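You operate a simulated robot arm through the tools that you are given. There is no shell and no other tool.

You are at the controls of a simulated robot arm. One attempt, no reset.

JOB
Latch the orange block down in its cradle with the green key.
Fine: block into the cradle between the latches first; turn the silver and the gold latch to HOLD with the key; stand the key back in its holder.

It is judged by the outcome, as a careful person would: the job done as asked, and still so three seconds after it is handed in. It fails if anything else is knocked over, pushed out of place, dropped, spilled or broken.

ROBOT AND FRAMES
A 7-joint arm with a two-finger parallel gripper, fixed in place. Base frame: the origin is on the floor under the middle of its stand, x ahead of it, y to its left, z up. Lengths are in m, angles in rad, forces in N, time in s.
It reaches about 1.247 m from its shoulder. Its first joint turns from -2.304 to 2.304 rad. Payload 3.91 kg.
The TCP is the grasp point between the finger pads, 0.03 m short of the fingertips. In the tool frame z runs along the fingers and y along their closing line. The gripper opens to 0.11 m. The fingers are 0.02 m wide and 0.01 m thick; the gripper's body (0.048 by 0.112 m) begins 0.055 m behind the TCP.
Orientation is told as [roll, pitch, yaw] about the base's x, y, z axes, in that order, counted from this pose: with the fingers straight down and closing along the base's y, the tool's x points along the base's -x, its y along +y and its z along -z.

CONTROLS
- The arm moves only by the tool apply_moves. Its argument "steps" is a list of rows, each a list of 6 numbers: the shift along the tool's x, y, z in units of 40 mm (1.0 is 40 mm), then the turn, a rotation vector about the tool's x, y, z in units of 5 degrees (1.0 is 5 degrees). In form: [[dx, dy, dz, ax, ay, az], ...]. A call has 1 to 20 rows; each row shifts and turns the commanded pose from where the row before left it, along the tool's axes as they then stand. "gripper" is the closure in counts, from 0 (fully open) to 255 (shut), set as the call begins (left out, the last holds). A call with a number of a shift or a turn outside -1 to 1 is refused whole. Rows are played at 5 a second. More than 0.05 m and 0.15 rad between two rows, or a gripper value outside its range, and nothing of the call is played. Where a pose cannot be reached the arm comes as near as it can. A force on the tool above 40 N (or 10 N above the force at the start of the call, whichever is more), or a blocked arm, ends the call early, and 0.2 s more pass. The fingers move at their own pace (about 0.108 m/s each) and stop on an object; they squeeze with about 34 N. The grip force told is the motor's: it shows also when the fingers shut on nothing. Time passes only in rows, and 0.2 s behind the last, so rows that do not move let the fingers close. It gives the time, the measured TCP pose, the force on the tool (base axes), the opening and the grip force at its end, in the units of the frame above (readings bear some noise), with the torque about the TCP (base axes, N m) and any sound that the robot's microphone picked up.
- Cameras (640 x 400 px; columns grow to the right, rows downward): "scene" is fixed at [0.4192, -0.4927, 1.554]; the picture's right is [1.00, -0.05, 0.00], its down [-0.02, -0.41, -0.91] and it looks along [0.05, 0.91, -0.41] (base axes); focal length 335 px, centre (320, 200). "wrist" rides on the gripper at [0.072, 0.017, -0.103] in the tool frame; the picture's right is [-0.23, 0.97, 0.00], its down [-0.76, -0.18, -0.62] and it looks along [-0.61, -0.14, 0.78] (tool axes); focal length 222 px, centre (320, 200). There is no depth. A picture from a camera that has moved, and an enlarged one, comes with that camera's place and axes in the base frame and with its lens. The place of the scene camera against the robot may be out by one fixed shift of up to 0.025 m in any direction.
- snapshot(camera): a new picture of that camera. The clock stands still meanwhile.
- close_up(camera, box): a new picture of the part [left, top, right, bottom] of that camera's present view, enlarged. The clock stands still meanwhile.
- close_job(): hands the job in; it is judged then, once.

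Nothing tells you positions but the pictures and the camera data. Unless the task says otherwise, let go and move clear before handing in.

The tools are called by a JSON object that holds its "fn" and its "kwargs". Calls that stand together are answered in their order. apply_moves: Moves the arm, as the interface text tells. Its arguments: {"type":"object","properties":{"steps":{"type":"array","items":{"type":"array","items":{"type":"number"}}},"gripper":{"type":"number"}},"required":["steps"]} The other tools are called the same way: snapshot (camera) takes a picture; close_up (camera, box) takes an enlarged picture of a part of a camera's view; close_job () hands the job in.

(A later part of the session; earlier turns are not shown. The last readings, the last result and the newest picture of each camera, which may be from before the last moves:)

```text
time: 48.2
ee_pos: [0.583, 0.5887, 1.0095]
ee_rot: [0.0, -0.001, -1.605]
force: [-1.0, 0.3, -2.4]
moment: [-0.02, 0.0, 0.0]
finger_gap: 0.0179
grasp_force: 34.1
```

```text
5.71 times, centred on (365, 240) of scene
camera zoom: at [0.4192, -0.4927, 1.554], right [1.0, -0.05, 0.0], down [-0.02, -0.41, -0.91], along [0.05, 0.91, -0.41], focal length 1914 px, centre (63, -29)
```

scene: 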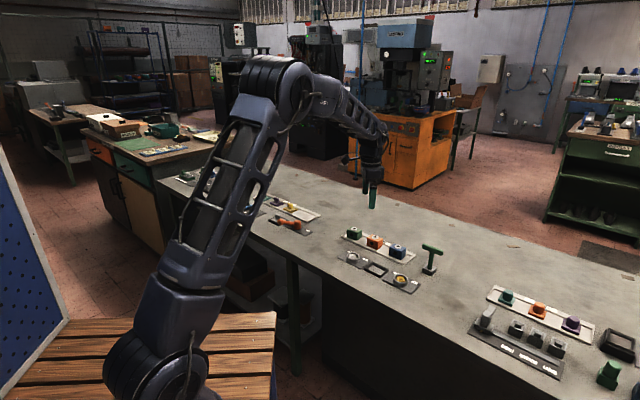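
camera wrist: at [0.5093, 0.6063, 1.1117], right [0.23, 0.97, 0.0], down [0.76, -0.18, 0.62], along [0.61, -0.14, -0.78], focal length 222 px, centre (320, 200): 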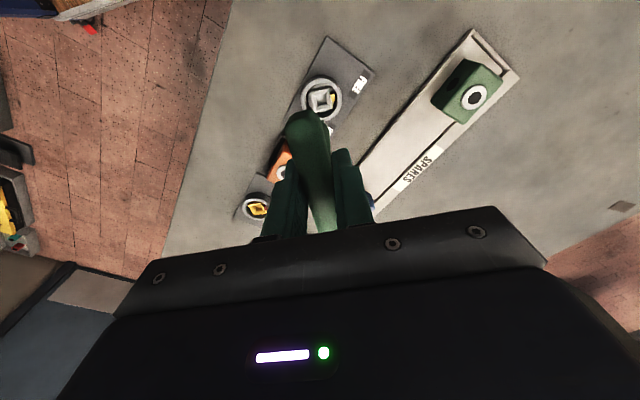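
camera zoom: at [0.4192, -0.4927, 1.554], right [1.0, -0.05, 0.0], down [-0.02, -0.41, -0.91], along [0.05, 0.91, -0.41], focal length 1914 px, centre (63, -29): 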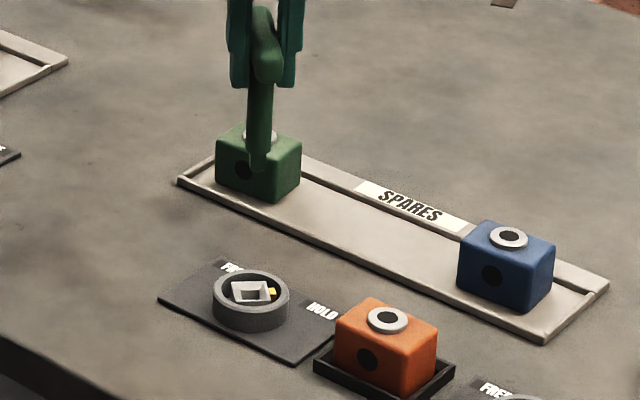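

The silver latch is at HOLD with its pointer aimed at the label. Next I'll turn the key back to its start angle, staying high, and carry it over to the gold latch.

{"fn": "apply_moves", "kwargs": {"steps": [[0, 0, 0, 0, 0, -0.92], [0, 0, 0, 0, 0, -0.92], [0, 0, 0, 0, 0, -0.92], [0, 0, 0, 0, 0, -0.92], [0, 0, 0, 0, 0, -0.92], [0, 0, 0, 0, 0, -0.92], [0, 0, 0, 0, 0, -0.92], [0, 0, 0, 0, 0, -0.92], [0, 0, 0, 0, 0, -0.92], [0, 0, 0, 0, 0, -0.92], [0, 0, 0, 0, 0, -0.92], [0, 0, 0, 0, 0, -0.92], [0, 0, 0, 0, 0, -0.92], [0, 0, 0, 0, 0, -0.92], [0, 0, 0, 0, 0, -0.92], [0, 0, 0, 0, 0, -0.92], [0, 0, 0, 0, 0, -0.92], [0, 0, 0, 0, 0, -0.92], [0, 0, 0, 0, 0, -0.92], [0, 0, 0, 0, 0, -0.92]]}}

{"fn": "apply_moves", "kwargs": {"steps": [[0, 0, 0, 0, 0, 0], [-0.5, -0.49, 0, 0, 0, 0], [-0.65, -0.638, 0, 0, 0, 0], [-0.65, -0.638, 0, 0, 0, 0], [-0.65, -0.638, 0, 0, 0, 0], [-0.65, -0.638, 0, 0, 0, 0], [-0.6525, -0.6355, 0, 0, 0, 0], [0, 0, 0, 0, 0, 0], [0, 0, 0, 0, 0, 0]]}}

{"fn": "snapshot", "kwargs": {"camera": "wrist"}}

{"fn": "close_up", "kwargs": {"camera": "wrist", "box": [280, 60, 376, 120]}}

{"fn": "close_up", "kwargs": {"camera": "scene", "box": [360, 220, 440, 300]}}

```text
time: 52.4
ee_pos: [0.5835, 0.5883, 1.0078]
ee_rot: [0.0, -0.001, 0.002]
force: [-0.7, 0.1, -1.4]
moment: [0.0, -0.03, -0.01]
finger_gap: 0.0178
grasp_force: 33.9
```

```text
time: 54.4
ee_pos: [0.7333, 0.4408, 1.009]
ee_rot: [-0.001, 0.0, 0.001]
force: [-0.1, -0.2, -2.1]
moment: [-0.02, -0.01, -0.06]
finger_gap: 0.0176
grasp_force: 33.9
```

```text
taken
camera wrist: at [0.6609, 0.4586, 1.1109], right [0.23, 0.97, 0.0], down [0.76, -0.18, 0.62], along [0.61, -0.14, -0.78], focal length 222 px, centre (320, 200)
```

wrist: 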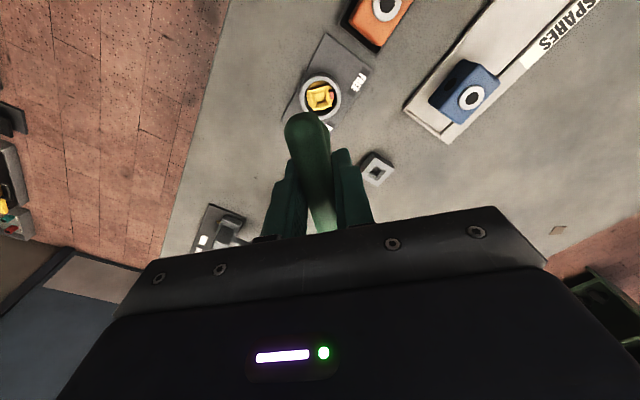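

```text
6.67 times, centred on (328, 90) of wrist
camera zoom: at [0.6609, 0.4586, 1.1109], right [0.23, 0.97, 0.0], down [0.76, -0.18, 0.62], along [0.61, -0.14, -0.78], focal length 1481 px, centre (267, 933)
```

zoom: 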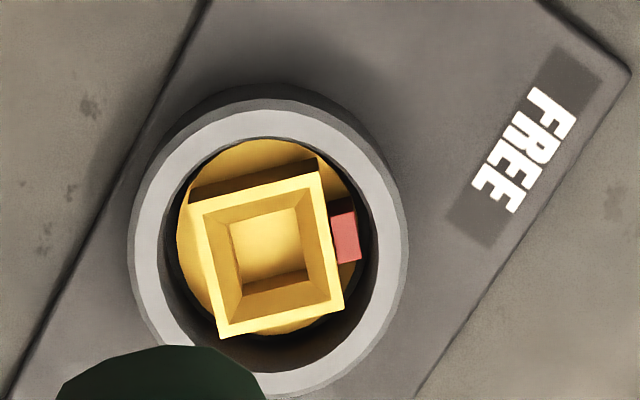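

```text
5.00 times, centred on (400, 260) of scene
camera zoom: at [0.4192, -0.4927, 1.554], right [1.0, -0.05, 0.0], down [-0.02, -0.41, -0.91], along [0.05, 0.91, -0.41], focal length 1675 px, centre (-80, -100)
```

zoom: 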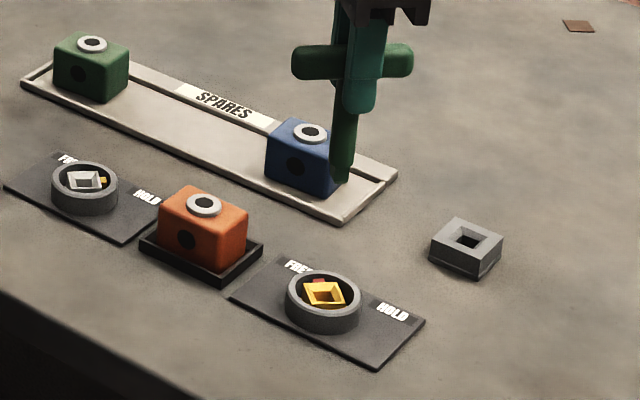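

The gold socket is at FREE and nearly centred under the key. I'll shift 0.8 mm and lower to the socket mouth.

{"fn": "apply_moves", "kwargs": {"steps": [[-0.02, 0, 0.3, 0, 0, 0.1], [0, 0, 0.6, 0, 0, 0], [0, 0, 0.6, 0, 0, 0], [0, 0, 0.4, 0, 0, 0], [0, 0, 0.2, 0, 0, 0], [0, 0, 0.12, 0, 0, 0], [0, 0, 0, 0, 0, 0]]}}

{"fn": "close_up", "kwargs": {"camera": "scene", "box": [382, 258, 418, 290]}}

{"fn": "close_up", "kwargs": {"camera": "wrist", "box": [260, 50, 400, 150]}}

```text
time: 56.0
ee_pos: [0.7333, 0.4418, 0.9201]
ee_rot: [0.0, 0.001, -0.006]
force: [0.0, 0.4, -1.4]
moment: [0.03, 0.04, 0.02]
finger_gap: 0.0175
grasp_force: 34.2
```

```text
12.50 times, centred on (400, 274) of scene
camera zoom: at [0.4192, -0.4927, 1.554], right [1.0, -0.05, 0.0], down [-0.02, -0.41, -0.91], along [0.05, 0.91, -0.41], focal length 4187 px, centre (-680, -725)
```

zoom: 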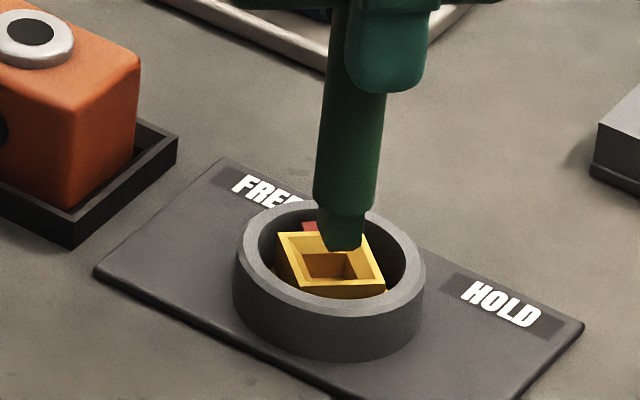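

```text
4.00 times, centred on (330, 100) of wrist
camera zoom: at [0.6623, 0.459, 1.0221], right [0.23, 0.97, 0.0], down [0.76, -0.18, 0.62], along [0.61, -0.15, -0.78], focal length 888 px, centre (280, 600)
```

zoom: 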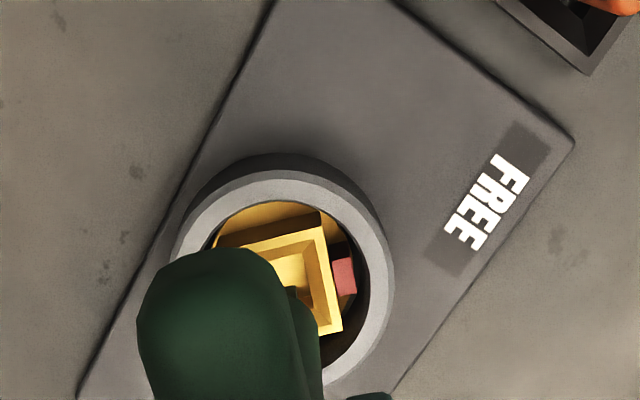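

{"fn": "close_up", "kwargs": {"camera": "scene", "box": [390, 262, 412, 284]}}

{"fn": "close_up", "kwargs": {"camera": "wrist", "box": [200, 80, 440, 240]}}

{"fn": "close_up", "kwargs": {"camera": "wrist", "box": [300, 95, 360, 140]}}

```text
16.00 times, centred on (401, 273) of scene
camera zoom: at [0.4192, -0.4927, 1.554], right [1.0, -0.05, 0.0], down [-0.02, -0.41, -0.91], along [0.05, 0.91, -0.41], focal length 5359 px, centre (-976, -968)
```

zoom: 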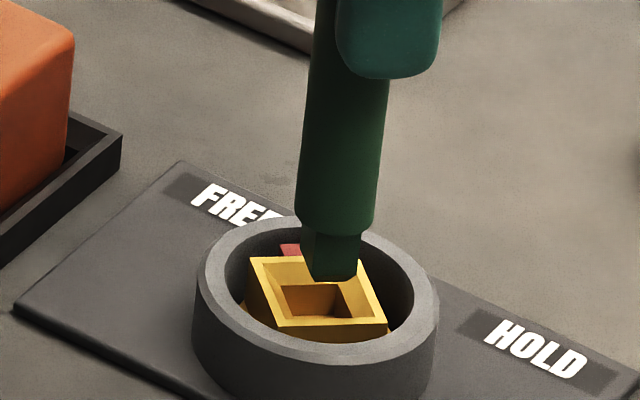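

```text
2.50 times, centred on (320, 160) of wrist
camera zoom: at [0.6623, 0.459, 1.0221], right [0.23, 0.97, 0.0], down [0.76, -0.18, 0.62], along [0.61, -0.15, -0.78], focal length 555 px, centre (320, 300)
```

zoom: 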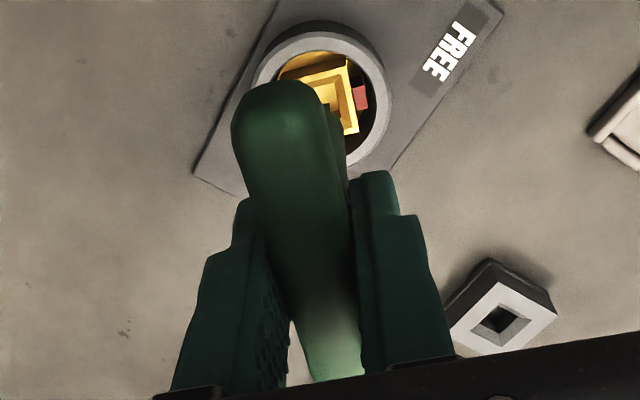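

```text
8.89 times, centred on (330, 118) of wrist
camera zoom: at [0.6623, 0.459, 1.0221], right [0.23, 0.97, 0.0], down [0.76, -0.18, 0.62], along [0.61, -0.15, -0.78], focal length 1974 px, centre (231, 933)
```

zoom: 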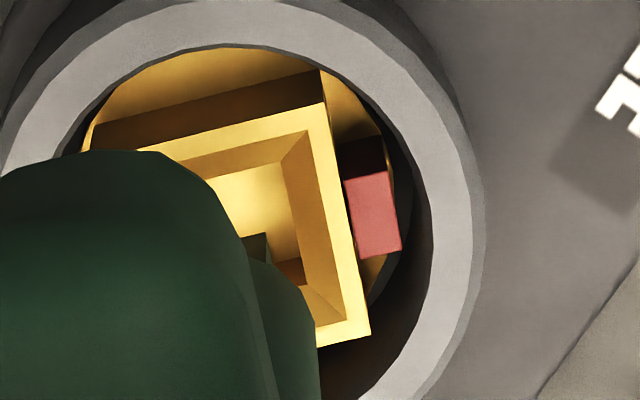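

{"fn": "close_up", "kwargs": {"camera": "scene", "box": [396, 266, 408, 276]}}

{"fn": "close_up", "kwargs": {"camera": "wrist", "box": [318, 108, 350, 130]}}

```text
16.00 times, centred on (402, 271) of scene
camera zoom: at [0.4192, -0.4927, 1.554], right [1.0, -0.05, 0.0], down [-0.02, -0.41, -0.91], along [0.05, 0.91, -0.41], focal length 5359 px, centre (-992, -936)
```

zoom: 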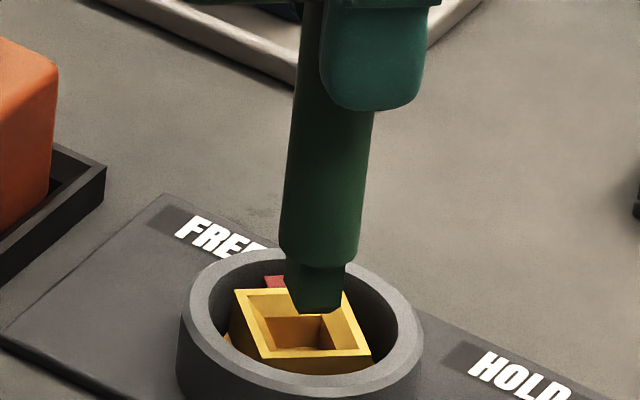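

```text
16.00 times, centred on (334, 119) of wrist
camera zoom: at [0.6623, 0.459, 1.0221], right [0.23, 0.97, 0.0], down [0.76, -0.18, 0.62], along [0.61, -0.15, -0.78], focal length 3554 px, centre (96, 1496)
```

zoom: 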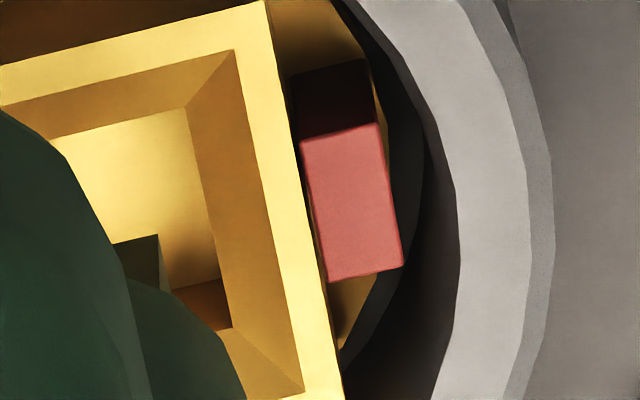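

The tip sits about 2–2.5 mm too far in +x relative to the gold pocket, probably because the key pitched slightly in the grip during the first turn. I'll shift it back, lower a few millimetres and compare the tip with the pocket again.

{"fn": "apply_moves", "kwargs": {"steps": [[0.05, 0, 0, 0, 0, 0], [0, 0, 0.06, 0, 0, 0], [0, 0, 0.06, 0, 0, 0], [0, 0, 0, 0, 0, 0]]}}

{"fn": "close_up", "kwargs": {"camera": "scene", "box": [396, 266, 408, 276]}}

{"fn": "close_up", "kwargs": {"camera": "wrist", "box": [315, 115, 347, 137]}}

```text
time: 57.0
ee_pos: [0.7313, 0.4416, 0.9138]
ee_rot: [-0.002, 0.001, -0.007]
force: [-0.1, 0.3, -0.6]
moment: [0.01, 0.02, 0.04]
finger_gap: 0.0175
grasp_force: 33.9
```

```text
16.00 times, centred on (402, 271) of scene
camera zoom: at [0.4192, -0.4927, 1.554], right [1.0, -0.05, 0.0], down [-0.02, -0.41, -0.91], along [0.05, 0.91, -0.41], focal length 5359 px, centre (-992, -936)
```

zoom: 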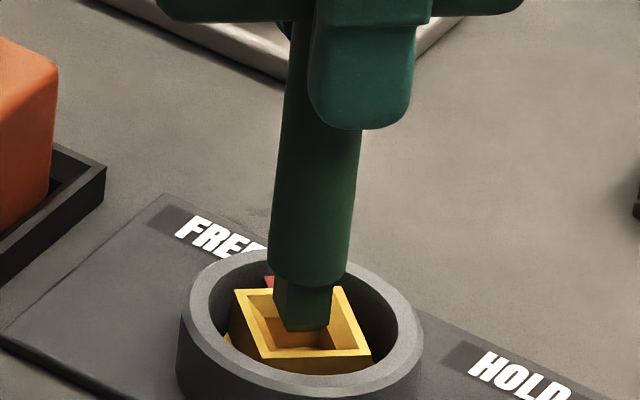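

```text
16.00 times, centred on (331, 126) of wrist
camera zoom: at [0.6602, 0.4589, 1.0175], right [0.23, 0.97, 0.0], down [0.76, -0.18, 0.62], along [0.61, -0.15, -0.78], focal length 3554 px, centre (144, 1384)
```

zoom: 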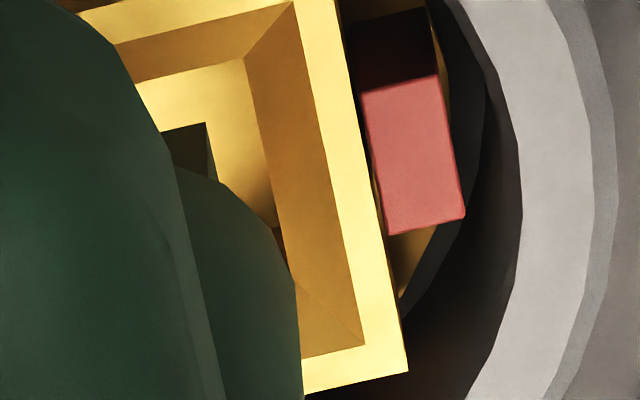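

The tip is now about 1 mm low in y and 0.7 mm low in x relative to the pocket. I'll correct both and go down a little further.

{"fn": "apply_moves", "kwargs": {"steps": [[-0.0175, 0.0275, 0, 0, 0, 0], [0, 0, 0.06, 0, 0, 0], [0, 0, 0.06, 0, 0, 0], [0, 0, 0, 0, 0, 0]]}}

{"fn": "close_up", "kwargs": {"camera": "scene", "box": [396, 266, 408, 276]}}

{"fn": "close_up", "kwargs": {"camera": "wrist", "box": [315, 115, 347, 137]}}

```text
time: 58.0
ee_pos: [0.7336, 0.4421, 0.9116]
ee_rot: [0.0, 0.001, -0.007]
force: [-0.1, 0.2, -1.6]
moment: [0.02, 0.0, -0.01]
finger_gap: 0.0175
grasp_force: 33.9
```

```text
16.00 times, centred on (402, 271) of scene
camera zoom: at [0.4192, -0.4927, 1.554], right [1.0, -0.05, 0.0], down [-0.02, -0.41, -0.91], along [0.05, 0.91, -0.41], focal length 5359 px, centre (-992, -936)
```

zoom: 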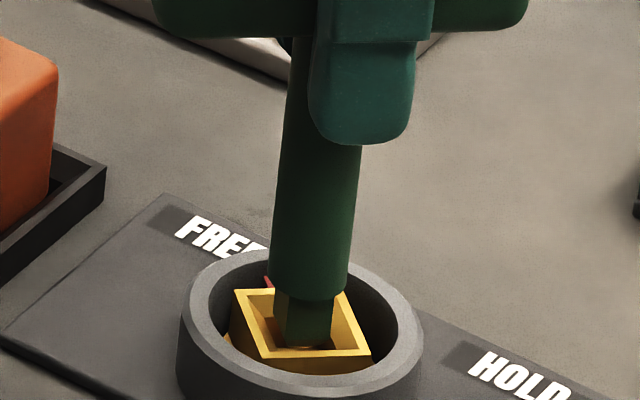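

```text
16.00 times, centred on (331, 126) of wrist
camera zoom: at [0.661, 0.46, 1.0128], right [0.23, 0.97, 0.0], down [0.76, -0.18, 0.62], along [0.61, -0.15, -0.78], focal length 3554 px, centre (144, 1384)
```

zoom: 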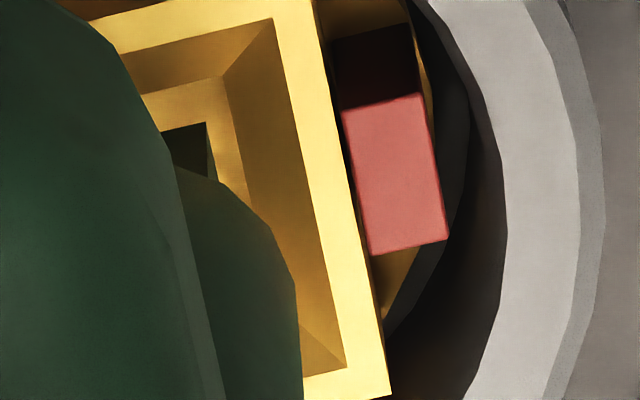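

The gaps around the tip now look even. I'll lower it the rest of the way in small steps.

{"fn": "apply_moves", "kwargs": {"steps": [[0, 0, 0.05, 0, 0, 0], [0, 0, 0.05, 0, 0, 0], [0, 0, 0, 0, 0, 0]]}}

{"fn": "apply_moves", "kwargs": {"steps": [[0, 0, 0.04, 0, 0, 0], [0, 0, 0.04, 0, 0, 0], [0, 0, 0, 0, 0, 0]]}}

{"fn": "close_up", "kwargs": {"camera": "wrist", "box": [315, 115, 347, 137]}}

```text
time: 58.8
ee_pos: [0.7338, 0.4425, 0.9061]
ee_rot: [0.001, 0.0, -0.01]
force: [0.9, -0.3, -1.7]
moment: [-0.02, -0.01, 0.0]
finger_gap: 0.0176
grasp_force: 33.6
```

```text
time: 59.6
ee_pos: [0.7321, 0.4428, 0.9026]
ee_rot: [0.001, 0.001, -0.008]
force: [-0.4, -0.5, -1.6]
moment: [0.02, -0.01, 0.0]
finger_gap: 0.0176
grasp_force: 34.4
```

```text
16.00 times, centred on (331, 126) of wrist
camera zoom: at [0.6609, 0.4597, 1.0051], right [0.23, 0.97, 0.0], down [0.76, -0.18, 0.62], along [0.61, -0.15, -0.78], focal length 3554 px, centre (144, 1384)
```

zoom: 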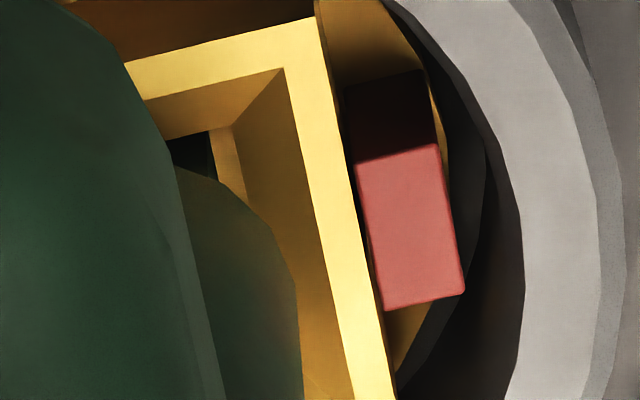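

The tip is well down in the gold pocket with no contact force. I'll turn clockwise in stages again.

{"fn": "apply_moves", "kwargs": {"steps": [[0, 0, 0, 0, 0, 1], [0, 0, 0, 0, 0, 1], [0, 0, 0, 0, 0, 1], [0, 0, 0, 0, 0, 1], [0, 0, 0, 0, 0, 1], [0, 0, 0, 0, 0, 1], [0, 0, 0, 0, 0, 1], [0, 0, 0, 0, 0, 0]]}}

{"fn": "close_up", "kwargs": {"camera": "wrist", "box": [290, 85, 360, 145]}}

{"fn": "close_up", "kwargs": {"camera": "scene", "box": [382, 258, 418, 290]}}

```text
time: 61.4
ee_pos: [0.7326, 0.4422, 0.902]
ee_rot: [-0.001, 0.0, -0.62]
force: [-0.3, -5.5, -4.0]
moment: [-0.51, -0.05, 0.04]
finger_gap: 0.0173
grasp_force: 33.8
```

```text
6.67 times, centred on (325, 115) of wrist
camera zoom: at [0.6844, 0.4979, 1.0053], right [0.75, 0.66, 0.0], down [0.52, -0.59, 0.62], along [0.41, -0.47, -0.78], focal length 1481 px, centre (287, 767)
```

zoom: 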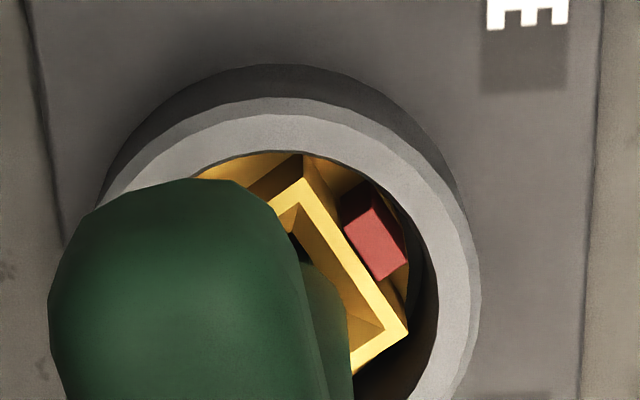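

```text
12.50 times, centred on (400, 274) of scene
camera zoom: at [0.4192, -0.4927, 1.554], right [1.0, -0.05, 0.0], down [-0.02, -0.41, -0.91], along [0.05, 0.91, -0.41], focal length 4187 px, centre (-680, -725)
```

zoom: 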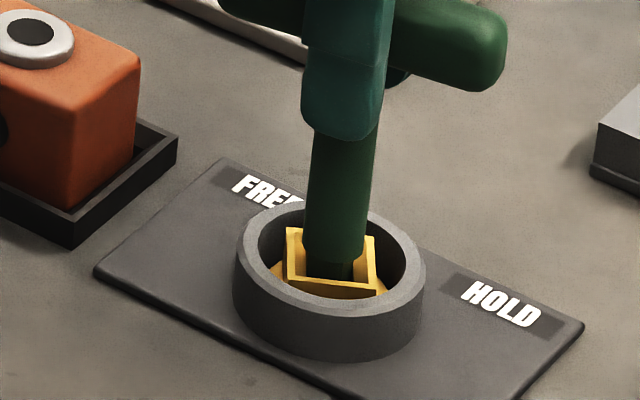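

The gold rotor has started turning, with a 22° lag. I'll make a small lateral correction and keep turning.

{"fn": "apply_moves", "kwargs": {"steps": [[-0.009, -0.012, 0, 0, 0, 1], [0, 0, 0, 0, 0, 1], [0, 0, 0, 0, 0, 1], [0, 0, 0, 0, 0, 1], [0, 0, 0, 0, 0, 1], [0, 0, 0, 0, 0, 1], [0, 0, 0, 0, 0, 0]]}}

{"fn": "close_up", "kwargs": {"camera": "wrist", "box": [290, 85, 360, 145]}}

```text
time: 63.0
ee_pos: [0.7327, 0.4418, 0.9021]
ee_rot: [-0.001, -0.001, -1.143]
force: [-3.2, -6.5, -3.3]
moment: [-0.59, 0.3, 0.01]
finger_gap: 0.0177
grasp_force: 33.8
```

```text
6.67 times, centred on (325, 115) of wrist
camera zoom: at [0.7188, 0.5144, 1.0055], right [0.98, 0.2, 0.0], down [0.15, -0.77, 0.62], along [0.12, -0.61, -0.78], focal length 1481 px, centre (287, 767)
```

zoom: 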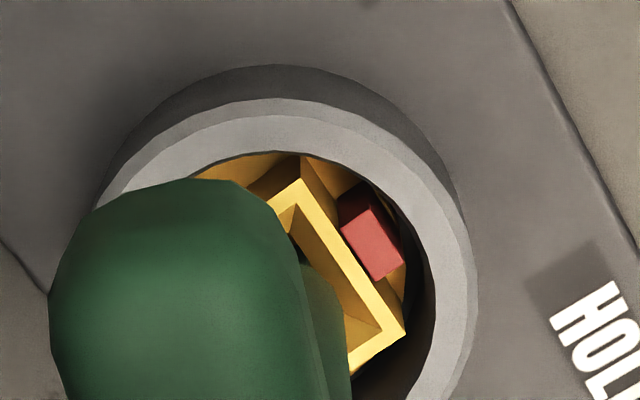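

{"fn": "apply_moves", "kwargs": {"steps": [[-0.014, -0.017, 0, 0, 0, 1], [0, 0, 0, 0, 0, 1], [0, 0, 0, 0, 0, 1], [0, 0, 0, 0, 0, 1], [0, 0, 0, 0, 0, 1], [0, 0, 0, 0, 0, 1], [0, 0, 0, 0, 0, 0]]}}

{"fn": "close_up", "kwargs": {"camera": "wrist", "box": [290, 85, 360, 145]}}

```text
time: 64.6
ee_pos: [0.7323, 0.4401, 0.9029]
ee_rot: [0.0, 0.001, -1.668]
force: [-5.3, -3.4, -2.5]
moment: [-0.3, 0.4, 0.02]
finger_gap: 0.0178
grasp_force: 34.0
```

```text
6.67 times, centred on (325, 115) of wrist
camera zoom: at [0.7564, 0.5113, 1.0058], right [0.95, -0.32, 0.0], down [-0.25, -0.74, 0.62], along [-0.2, -0.59, -0.78], focal length 1481 px, centre (287, 767)
```

zoom: 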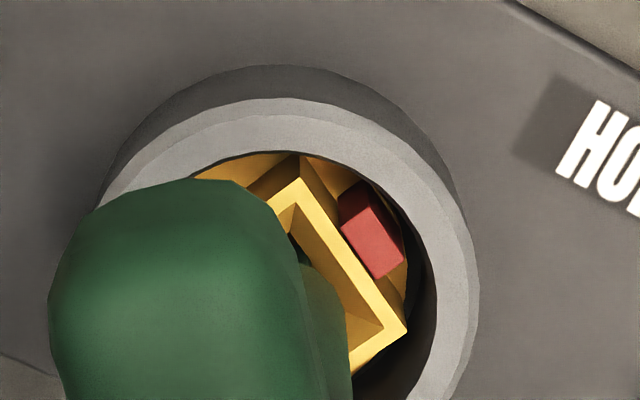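

{"fn": "apply_moves", "kwargs": {"steps": [[-0.011, -0.014, 0, 0, 0, 1], [0, 0, 0, 0, 0, 1], [0, 0, 0, 0, 0, 1], [0, 0, 0, 0, 0, 0]]}}

{"fn": "close_up", "kwargs": {"camera": "wrist", "box": [290, 85, 360, 145]}}

{"fn": "close_up", "kwargs": {"camera": "scene", "box": [382, 258, 418, 290]}}

```text
time: 65.6
ee_pos: [0.7316, 0.4403, 0.9035]
ee_rot: [0.0, 0.0, -1.929]
force: [-1.2, 3.5, 3.5]
moment: [0.37, 0.01, -0.02]
finger_gap: 0.0174
grasp_force: 33.4
```

```text
6.67 times, centred on (325, 115) of wrist
camera zoom: at [0.7731, 0.5026, 1.0058], right [0.83, -0.55, 0.0], down [-0.43, -0.65, 0.62], along [-0.34, -0.52, -0.78], focal length 1481 px, centre (287, 767)
```

zoom: 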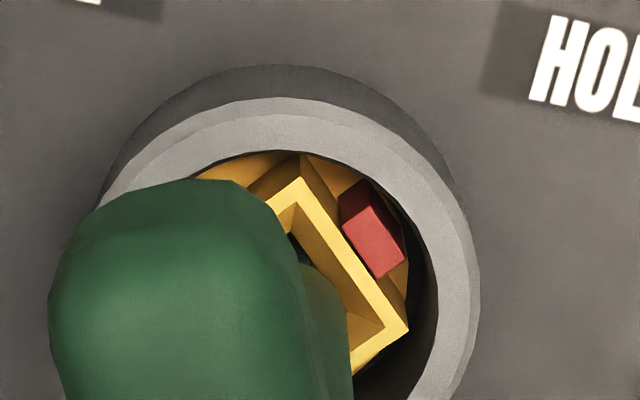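

```text
12.50 times, centred on (400, 274) of scene
camera zoom: at [0.4192, -0.4927, 1.554], right [1.0, -0.05, 0.0], down [-0.02, -0.41, -0.91], along [0.05, 0.91, -0.41], focal length 4187 px, centre (-680, -725)
```

zoom: 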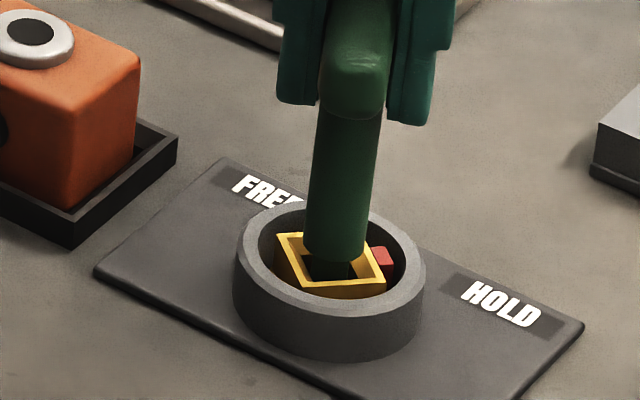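

The gold pointer is within about 2° of HOLD. I'll turn the last few degrees.

{"fn": "apply_moves", "kwargs": {"steps": [[0, 0, 0, 0, 0, 0.6], [0, 0, 0, 0, 0, 0], [0, 0, 0, 0, 0, 0]]}}

{"fn": "close_up", "kwargs": {"camera": "wrist", "box": [290, 85, 360, 145]}}

```text
time: 66.4
ee_pos: [0.7312, 0.4396, 0.9001]
ee_rot: [0.0, 0.001, -1.981]
force: [-2.2, 5.8, 6.4]
moment: [0.52, 0.14, 0.14]
finger_gap: 0.0176
grasp_force: 34.1
```

```text
6.67 times, centred on (325, 115) of wrist
camera zoom: at [0.7763, 0.5003, 1.0057], right [0.8, -0.6, 0.0], down [-0.47, -0.63, 0.62], along [-0.37, -0.5, -0.78], focal length 1481 px, centre (287, 767)
```

zoom: 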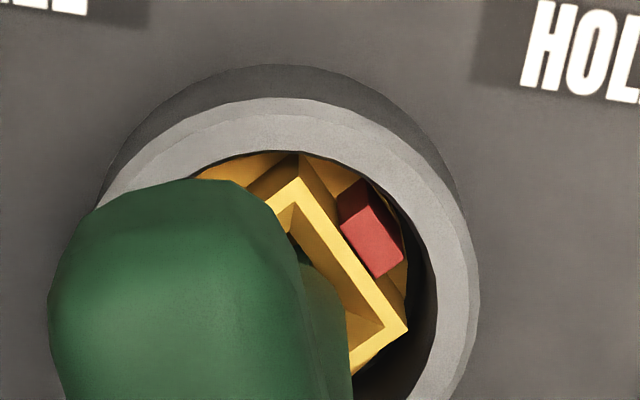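

The torque rose in the same way at the same angle, so gold has reached its stop at HOLD. I'll ease back within the slack and check the rotor holds.

{"fn": "apply_moves", "kwargs": {"steps": [[0.012, -0.01, 0, 0, 0, -0.5], [0, 0, 0, 0, 0, -1], [0, 0, 0, 0, 0, -1], [0, 0, 0, 0, 0, -1], [0, 0, 0, 0, 0, -0.8], [0, 0, 0, 0, 0, 0]]}}

{"fn": "close_up", "kwargs": {"camera": "wrist", "box": [290, 85, 360, 145]}}

{"fn": "close_up", "kwargs": {"camera": "scene", "box": [382, 258, 418, 290]}}

```text
time: 67.8
ee_pos: [0.7313, 0.4402, 0.903]
ee_rot: [0.0, -0.001, -1.604]
force: [-0.1, 0.5, -0.9]
moment: [-0.07, 0.02, -0.02]
finger_gap: 0.0176
grasp_force: 34.2
```

```text
6.67 times, centred on (325, 115) of wrist
camera zoom: at [0.7516, 0.5128, 1.0057], right [0.97, -0.26, 0.0], down [-0.2, -0.76, 0.62], along [-0.16, -0.6, -0.78], focal length 1481 px, centre (287, 767)
```

zoom: 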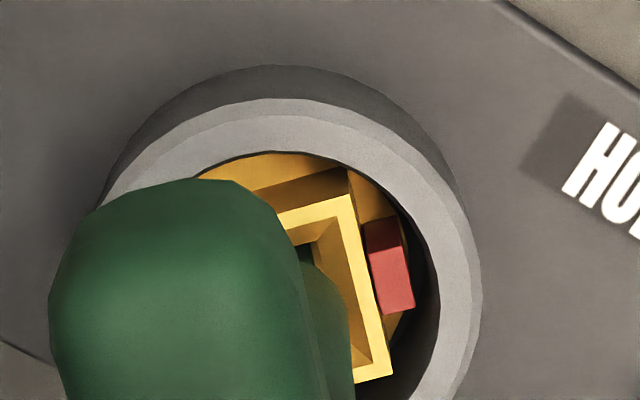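

```text
12.50 times, centred on (400, 274) of scene
camera zoom: at [0.4192, -0.4927, 1.554], right [1.0, -0.05, 0.0], down [-0.02, -0.41, -0.91], along [0.05, 0.91, -0.41], focal length 4187 px, centre (-680, -725)
```

zoom: 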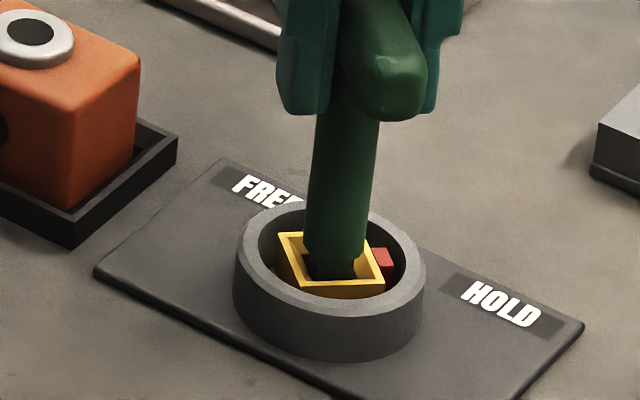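

Gold stays at HOLD with no load on the key. I'll lift it straight out.

{"fn": "apply_moves", "kwargs": {"steps": [[0, 0, -0.15, 0, 0, 0], [0, 0, -0.2, 0, 0, 0], [0, 0, -0.3, 0, 0, 0], [0, 0, -0.5, 0, 0, 0], [0, 0, -0.7, 0, 0, 0], [0, 0, -0.8, 0, 0, 0], [0, 0, 0, 0, 0, 0]]}}

{"fn": "close_up", "kwargs": {"camera": "wrist", "box": [270, 60, 380, 130]}}

{"fn": "close_up", "kwargs": {"camera": "scene", "box": [340, 215, 450, 295]}}

```text
time: 69.4
ee_pos: [0.7332, 0.4408, 1.0085]
ee_rot: [0.0, 0.0, -1.602]
force: [-0.2, 0.5, -1.6]
moment: [-0.03, 0.01, 0.02]
finger_gap: 0.0177
grasp_force: 33.9
```

```text
5.71 times, centred on (325, 95) of wrist
camera zoom: at [0.752, 0.5126, 1.1109], right [0.97, -0.26, 0.0], down [-0.2, -0.75, 0.62], along [-0.16, -0.6, -0.78], focal length 1269 px, centre (291, 800)
```

zoom: 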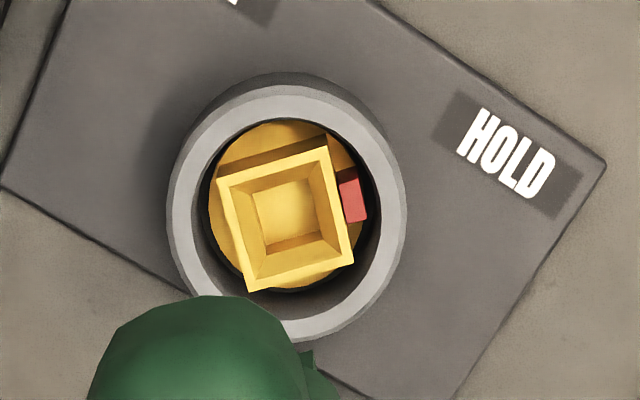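

```text
5.00 times, centred on (395, 255) of scene
camera zoom: at [0.4192, -0.4927, 1.554], right [1.0, -0.05, 0.0], down [-0.02, -0.41, -0.91], along [0.05, 0.91, -0.41], focal length 1675 px, centre (-55, -75)
```

zoom: 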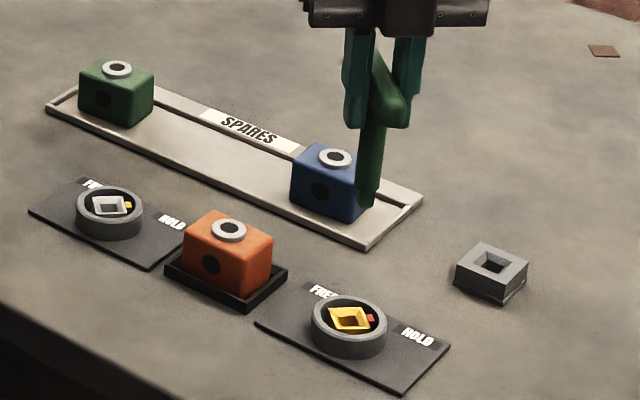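

Both latches now point at HOLD. Next I'll turn the key back to the holder's angle and carry it over to the holder.

{"fn": "apply_moves", "kwargs": {"steps": [[0, 0, 0, 0, 0, -0.92], [0, 0, 0, 0, 0, -0.92], [0, 0, 0, 0, 0, -0.92], [0, 0, 0, 0, 0, -0.92], [0, 0, 0, 0, 0, -0.92], [0, 0, 0, 0, 0, -0.92], [0, 0, 0, 0, 0, -0.92], [0, 0, 0, 0, 0, -0.92], [0, 0, 0, 0, 0, -0.92], [0, 0, 0, 0, 0, -0.92], [-0.217, 0.654, 0, 0, 0, 0], [-0.217, 0.654, 0, 0, 0, 0], [-0.217, 0.654, 0, 0, 0, 0], [-0.217, 0.654, 0, 0, 0, 0], [-0.217, 0.654, 0, 0, 0, 0], [0, 0, 0, 0, 0, 0], [0, 0, 0, 0, 0, 0]]}}

{"fn": "close_up", "kwargs": {"camera": "wrist", "box": [280, 60, 376, 120]}}

{"fn": "close_up", "kwargs": {"camera": "scene", "box": [400, 210, 460, 285]}}

```text
time: 73.0
ee_pos: [0.8556, 0.5004, 1.0097]
ee_rot: [0.0, 0.001, -0.803]
force: [0.0, -0.3, -1.7]
moment: [-0.01, -0.01, 0.0]
finger_gap: 0.0176
grasp_force: 33.4
```

```text
6.67 times, centred on (328, 90) of wrist
camera zoom: at [0.8182, 0.5646, 1.1118], right [0.86, 0.51, 0.0], down [0.4, -0.67, 0.62], along [0.32, -0.53, -0.78], focal length 1481 px, centre (267, 933)
```

zoom: 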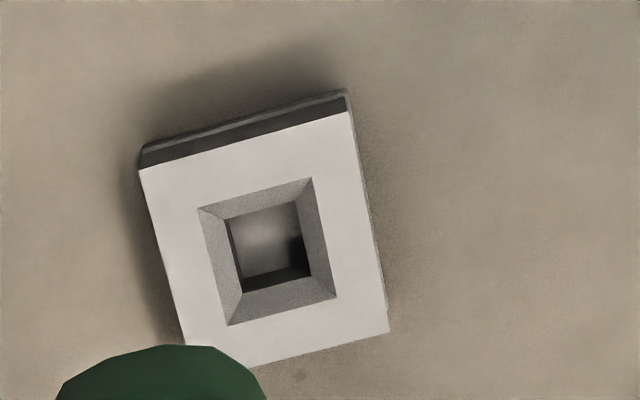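

```text
5.33 times, centred on (430, 248) of scene
camera zoom: at [0.4192, -0.4927, 1.554], right [1.0, -0.05, 0.0], down [-0.02, -0.41, -0.91], along [0.05, 0.91, -0.41], focal length 1786 px, centre (-267, -53)
```

zoom: 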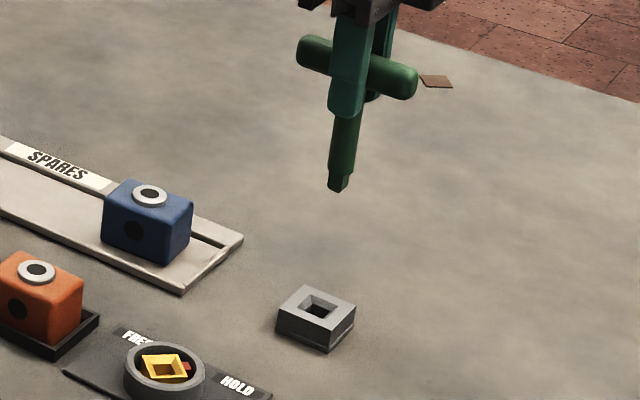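

The holder is nearly under the key tip, and the square is aligned. I'll nudge under a millimetre and lower to just above the holder mouth.

{"fn": "apply_moves", "kwargs": {"steps": [[-0.015, 0.0175, 0.3, 0, 0, 0], [0, 0, 0.6, 0, 0, 0], [0, 0, 0.6, 0, 0, 0], [0, 0, 0.5, 0, 0, 0], [0, 0, 0.25, 0, 0, 0], [0, 0, 0, 0, 0, 0]]}}

{"fn": "close_up", "kwargs": {"camera": "wrist", "box": [305, 105, 353, 137]}}

{"fn": "close_up", "kwargs": {"camera": "scene", "box": [415, 250, 443, 280]}}

```text
time: 74.4
ee_pos: [0.8571, 0.5021, 0.919]
ee_rot: [0.0, -0.002, -0.802]
force: [0.7, 0.9, -0.6]
moment: [-0.01, 0.02, 0.03]
finger_gap: 0.0178
grasp_force: 33.6
```

```text
12.50 times, centred on (329, 121) of wrist
camera zoom: at [0.8188, 0.565, 1.0217], right [0.86, 0.51, 0.0], down [0.4, -0.67, 0.62], along [0.32, -0.53, -0.78], focal length 2776 px, centre (208, 1188)
```

zoom: 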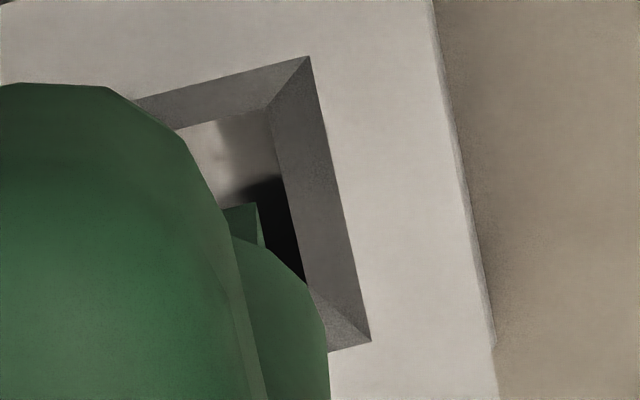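

```text
13.33 times, centred on (429, 265) of scene
camera zoom: at [0.4192, -0.4927, 1.554], right [1.0, -0.05, 0.0], down [-0.02, -0.41, -0.91], along [0.05, 0.91, -0.41], focal length 4466 px, centre (-1133, -667)
```

zoom: 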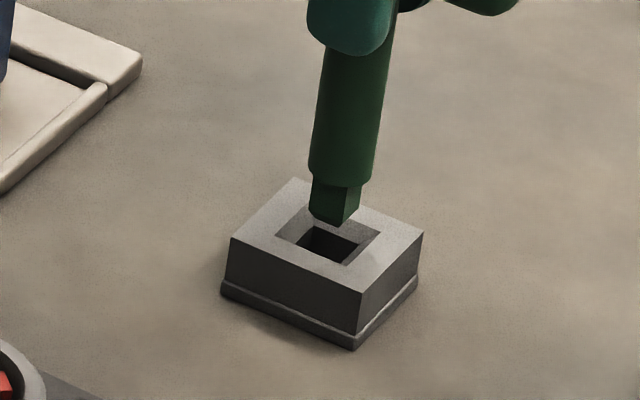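

Tip and hole line up to well within a millimetre. I'll lower it slowly into the holder.

{"fn": "apply_moves", "kwargs": {"steps": [[0, 0, 0.08, 0, 0, 0], [0, 0, 0.08, 0, 0, 0], [0, 0, 0.08, 0, 0, 0], [0, 0, 0, 0, 0, 0]]}}

{"fn": "close_up", "kwargs": {"camera": "wrist", "box": [305, 105, 353, 137]}}

{"fn": "close_up", "kwargs": {"camera": "scene", "box": [415, 250, 443, 280]}}

```text
time: 75.4
ee_pos: [0.8573, 0.5005, 0.9094]
ee_rot: [0.0, -0.002, -0.801]
force: [0.4, -0.5, -1.9]
moment: [-0.02, 0.01, -0.02]
finger_gap: 0.0174
grasp_force: 33.7
```

```text
12.50 times, centred on (329, 121) of wrist
camera zoom: at [0.8188, 0.565, 1.0119], right [0.86, 0.51, 0.0], down [0.4, -0.67, 0.62], along [0.32, -0.53, -0.78], focal length 2776 px, centre (208, 1188)
```

zoom: 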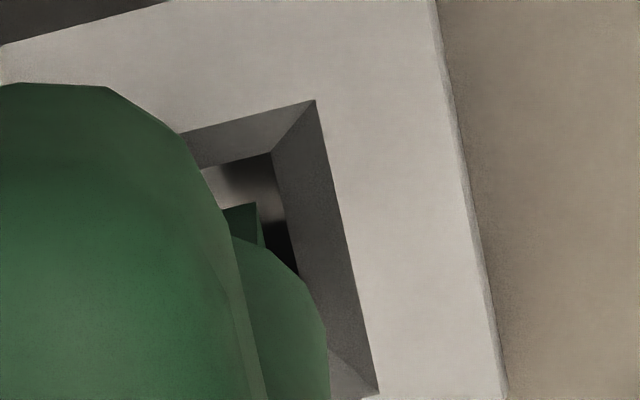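

```text
13.33 times, centred on (429, 265) of scene
camera zoom: at [0.4192, -0.4927, 1.554], right [1.0, -0.05, 0.0], down [-0.02, -0.41, -0.91], along [0.05, 0.91, -0.41], focal length 4466 px, centre (-1133, -667)
```

zoom: 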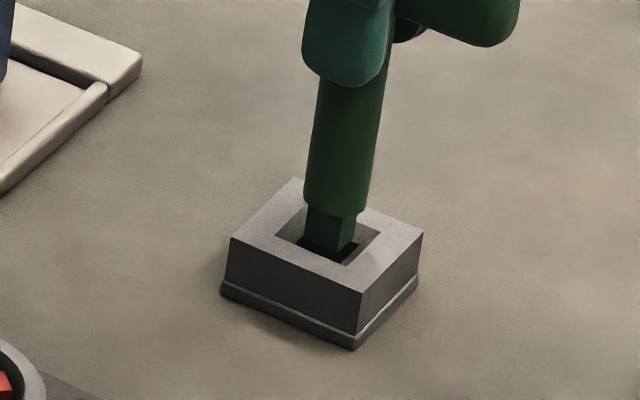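

{"fn": "apply_moves", "kwargs": {"steps": [[0, 0, 0.06, 0, 0, 0], [0, 0, 0.06, 0, 0, 0], [0, 0, 0, 0, 0, 0]]}}

{"fn": "apply_moves", "kwargs": {"steps": [[0, 0, 0.04, 0, 0, 0], [0, 0, 0.03, 0, 0, 0], [0, 0, 0, 0, 0, 0]]}}

{"fn": "close_up", "kwargs": {"camera": "scene", "box": [410, 230, 450, 280]}}

{"fn": "close_up", "kwargs": {"camera": "wrist", "box": [305, 105, 353, 137]}}

```text
time: 76.2
ee_pos: [0.8574, 0.502, 0.9054]
ee_rot: [0.0, 0.0, -0.802]
force: [0.8, 0.2, -0.4]
moment: [0.01, 0.0, 0.04]
finger_gap: 0.0177
grasp_force: 34.5
```

```text
time: 77.0
ee_pos: [0.8576, 0.5015, 0.901]
ee_rot: [-0.002, -0.001, -0.802]
force: [-0.1, 0.7, -2.1]
moment: [0.01, 0.01, 0.01]
finger_gap: 0.0174
grasp_force: 33.5
```

```text
8.00 times, centred on (430, 255) of scene
camera zoom: at [0.4192, -0.4927, 1.554], right [1.0, -0.05, 0.0], down [-0.02, -0.41, -0.91], along [0.05, 0.91, -0.41], focal length 2680 px, centre (-560, -240)
```

zoom: 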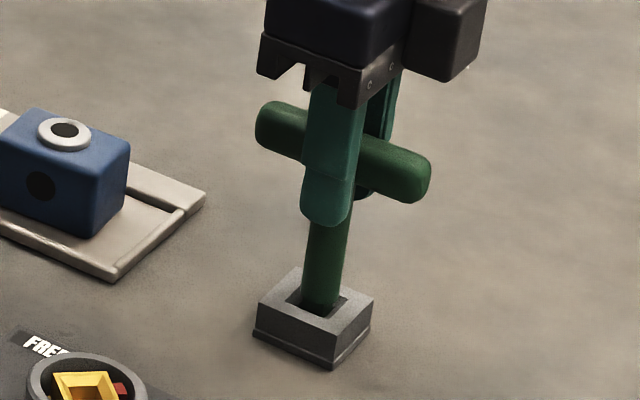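

```text
12.50 times, centred on (329, 121) of wrist
camera zoom: at [0.8191, 0.5649, 1.0042], right [0.86, 0.51, 0.0], down [0.4, -0.67, 0.62], along [0.32, -0.53, -0.78], focal length 2776 px, centre (208, 1188)
```

zoom: 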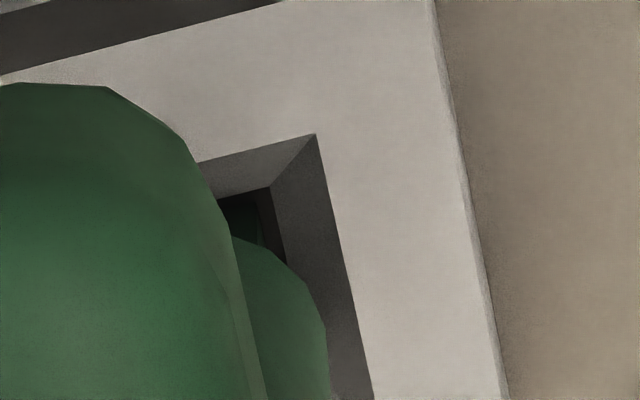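

Almost at the original depth with no contact yet. I'll creep down until it touches.

{"fn": "apply_moves", "kwargs": {"steps": [[0, 0, 0.03, 0, 0, 0], [0, 0, 0, 0, 0, 0]]}}

{"fn": "apply_moves", "kwargs": {"steps": [[0, 0, 0.03, 0, 0, 0], [0, 0, 0, 0, 0, 0]]}}

```text
time: 77.6
ee_pos: [0.8572, 0.5015, 0.8995]
ee_rot: [0.001, 0.001, -0.802]
force: [0.4, -0.4, -0.5]
moment: [-0.04, 0.01, -0.01]
finger_gap: 0.0176
grasp_force: 34.0
```

```text
time: 78.2
ee_pos: [0.8571, 0.5003, 0.8997]
ee_rot: [-0.002, -0.002, -0.803]
force: [0.3, -1.5, 1.0]
moment: [-0.03, -0.01, 0.01]
finger_gap: 0.0175
grasp_force: 34.3
```

{"fn": "apply_moves", "kwargs": {"steps": [[0, 0, 0.025, 0, 0, 0], [0, 0, 0, 0, 0, 0]]}}

{"fn": "close_up", "kwargs": {"camera": "scene", "box": [410, 230, 450, 280]}}

```text
time: 78.8
ee_pos: [0.8571, 0.5005, 0.899]
ee_rot: [0.0, 0.0, -0.801]
force: [-1.3, -1.6, 9.9]
moment: [-0.02, 0.1, -0.01]
finger_gap: 0.0176
grasp_force: 34.1
```

```text
8.00 times, centred on (430, 255) of scene
camera zoom: at [0.4192, -0.4927, 1.554], right [1.0, -0.05, 0.0], down [-0.02, -0.41, -0.91], along [0.05, 0.91, -0.41], focal length 2680 px, centre (-560, -240)
```

zoom: 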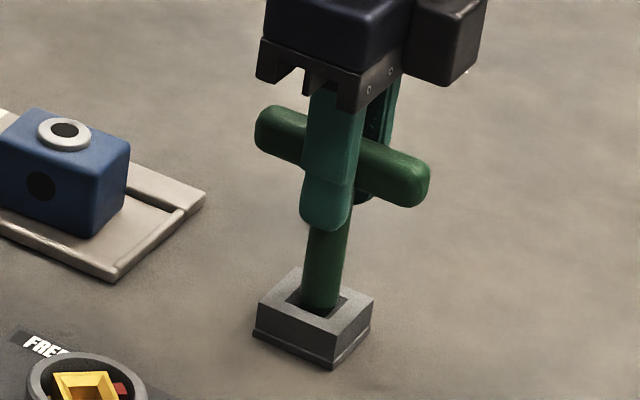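

The key has bottomed in the holder with 10 N upward. I'll take the load off and open the fingers a little, then check it stands on its own.

{"fn": "apply_moves", "kwargs": {"steps": [[0, 0, -0.025, 0, 0, 0], [0, 0, 0, 0, 0, 0]]}}

{"fn": "apply_moves", "kwargs": {"steps": [[0, 0, 0, 0, 0, 0], [0, 0, 0, 0, 0, 0], [0, 0, 0, 0, 0, 0]], "gripper": 170}}

{"fn": "close_up", "kwargs": {"camera": "scene", "box": [410, 230, 450, 280]}}

{"fn": "close_up", "kwargs": {"camera": "wrist", "box": [200, 80, 440, 240]}}

```text
time: 79.4
ee_pos: [0.8578, 0.5004, 0.899]
ee_rot: [0.001, -0.001, -0.801]
force: [-0.7, 1.4, 4.2]
moment: [0.12, 0.05, 0.01]
finger_gap: 0.0175
grasp_force: 33.7
```

```text
time: 80.2
ee_pos: [0.858, 0.5017, 0.8992]
ee_rot: [0.0, -0.001, -0.803]
force: [-0.5, 0.0, 0.3]
moment: [-0.03, -0.02, -0.02]
finger_gap: 0.0364
grasp_force: 0.1
```

```text
8.00 times, centred on (430, 255) of scene
camera zoom: at [0.4192, -0.4927, 1.554], right [1.0, -0.05, 0.0], down [-0.02, -0.41, -0.91], along [0.05, 0.91, -0.41], focal length 2680 px, centre (-560, -240)
```

zoom: 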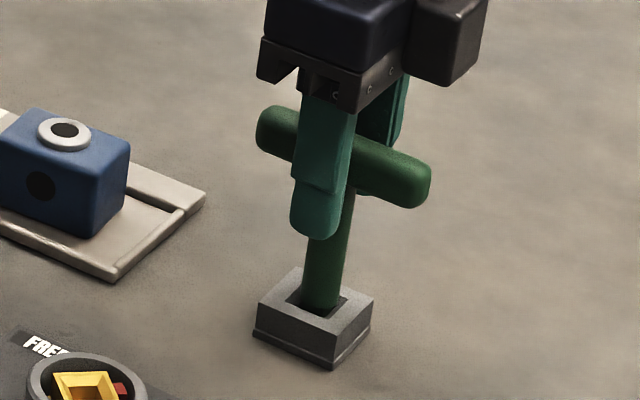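

```text
2.50 times, centred on (320, 160) of wrist
camera zoom: at [0.8193, 0.5649, 1.0019], right [0.86, 0.51, 0.0], down [0.4, -0.67, 0.62], along [0.32, -0.53, -0.78], focal length 555 px, centre (320, 300)
```

zoom: 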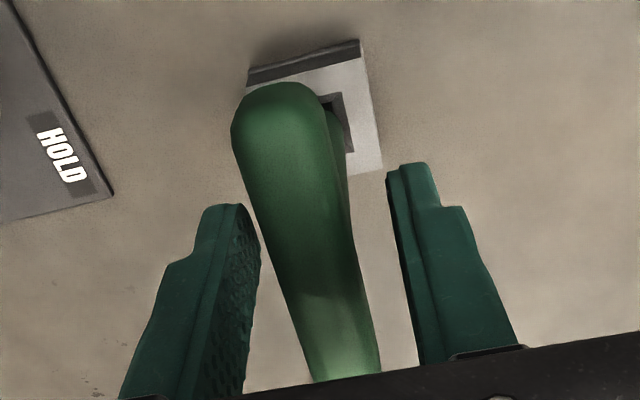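

The key stands on its own between the open fingers. I'll open fully and rise straight up clear of it.

{"fn": "apply_moves", "kwargs": {"steps": [[0, 0, 0, 0, 0, 0], [0, 0, 0, 0, 0, 0], [0, 0, -0.3, 0, 0, 0], [0, 0, -0.6, 0, 0, 0], [0, 0, -0.9, 0, 0, 0], [0, 0, -0.9, 0, 0, 0], [0, 0, -0.9, 0, 0, 0], [0, 0, -0.9, 0, 0, 0], [0, 0, 0, 0, 0, 0]], "gripper": 0}}

{"fn": "snapshot", "kwargs": {"camera": "scene"}}

{"fn": "close_up", "kwargs": {"camera": "scene", "box": [320, 210, 460, 300]}}

{"fn": "close_up", "kwargs": {"camera": "wrist", "box": [200, 0, 440, 200]}}

```text
time: 82.2
ee_pos: [0.8573, 0.5012, 1.0787]
ee_rot: [0.001, 0.0, -0.804]
force: [-0.3, 0.2, -0.1]
moment: [0.02, 0.01, -0.03]
finger_gap: 0.1102
grasp_force: 0.0
```

```text
taken
```

scene: 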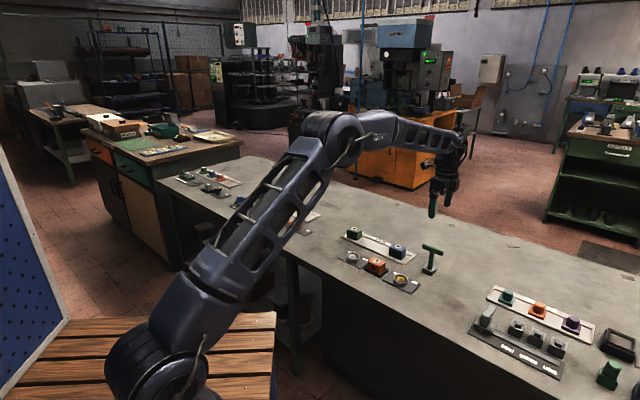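

```text
4.44 times, centred on (390, 255) of scene
camera zoom: at [0.4192, -0.4927, 1.554], right [1.0, -0.05, 0.0], down [-0.02, -0.41, -0.91], along [0.05, 0.91, -0.41], focal length 1489 px, centre (9, -44)
```

zoom: 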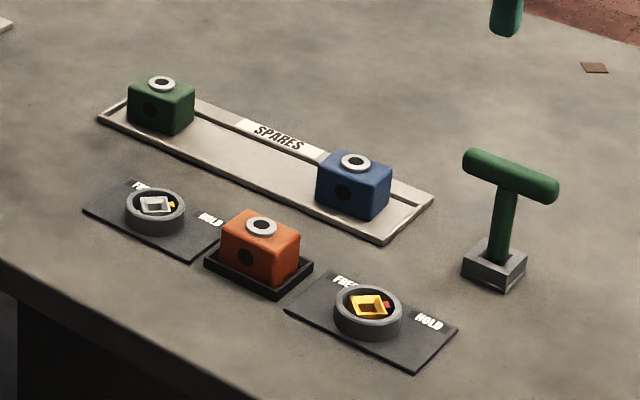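

```text
2.00 times, centred on (320, 100) of wrist
camera zoom: at [0.8194, 0.5651, 1.1824], right [0.86, 0.51, 0.0], down [0.4, -0.67, 0.62], along [0.32, -0.53, -0.78], focal length 444 px, centre (320, 400)
```

zoom: 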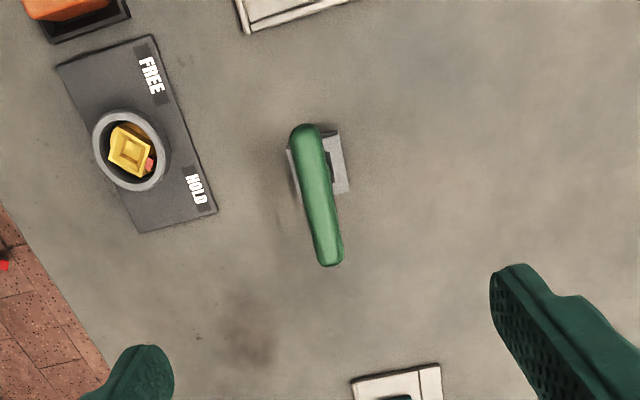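

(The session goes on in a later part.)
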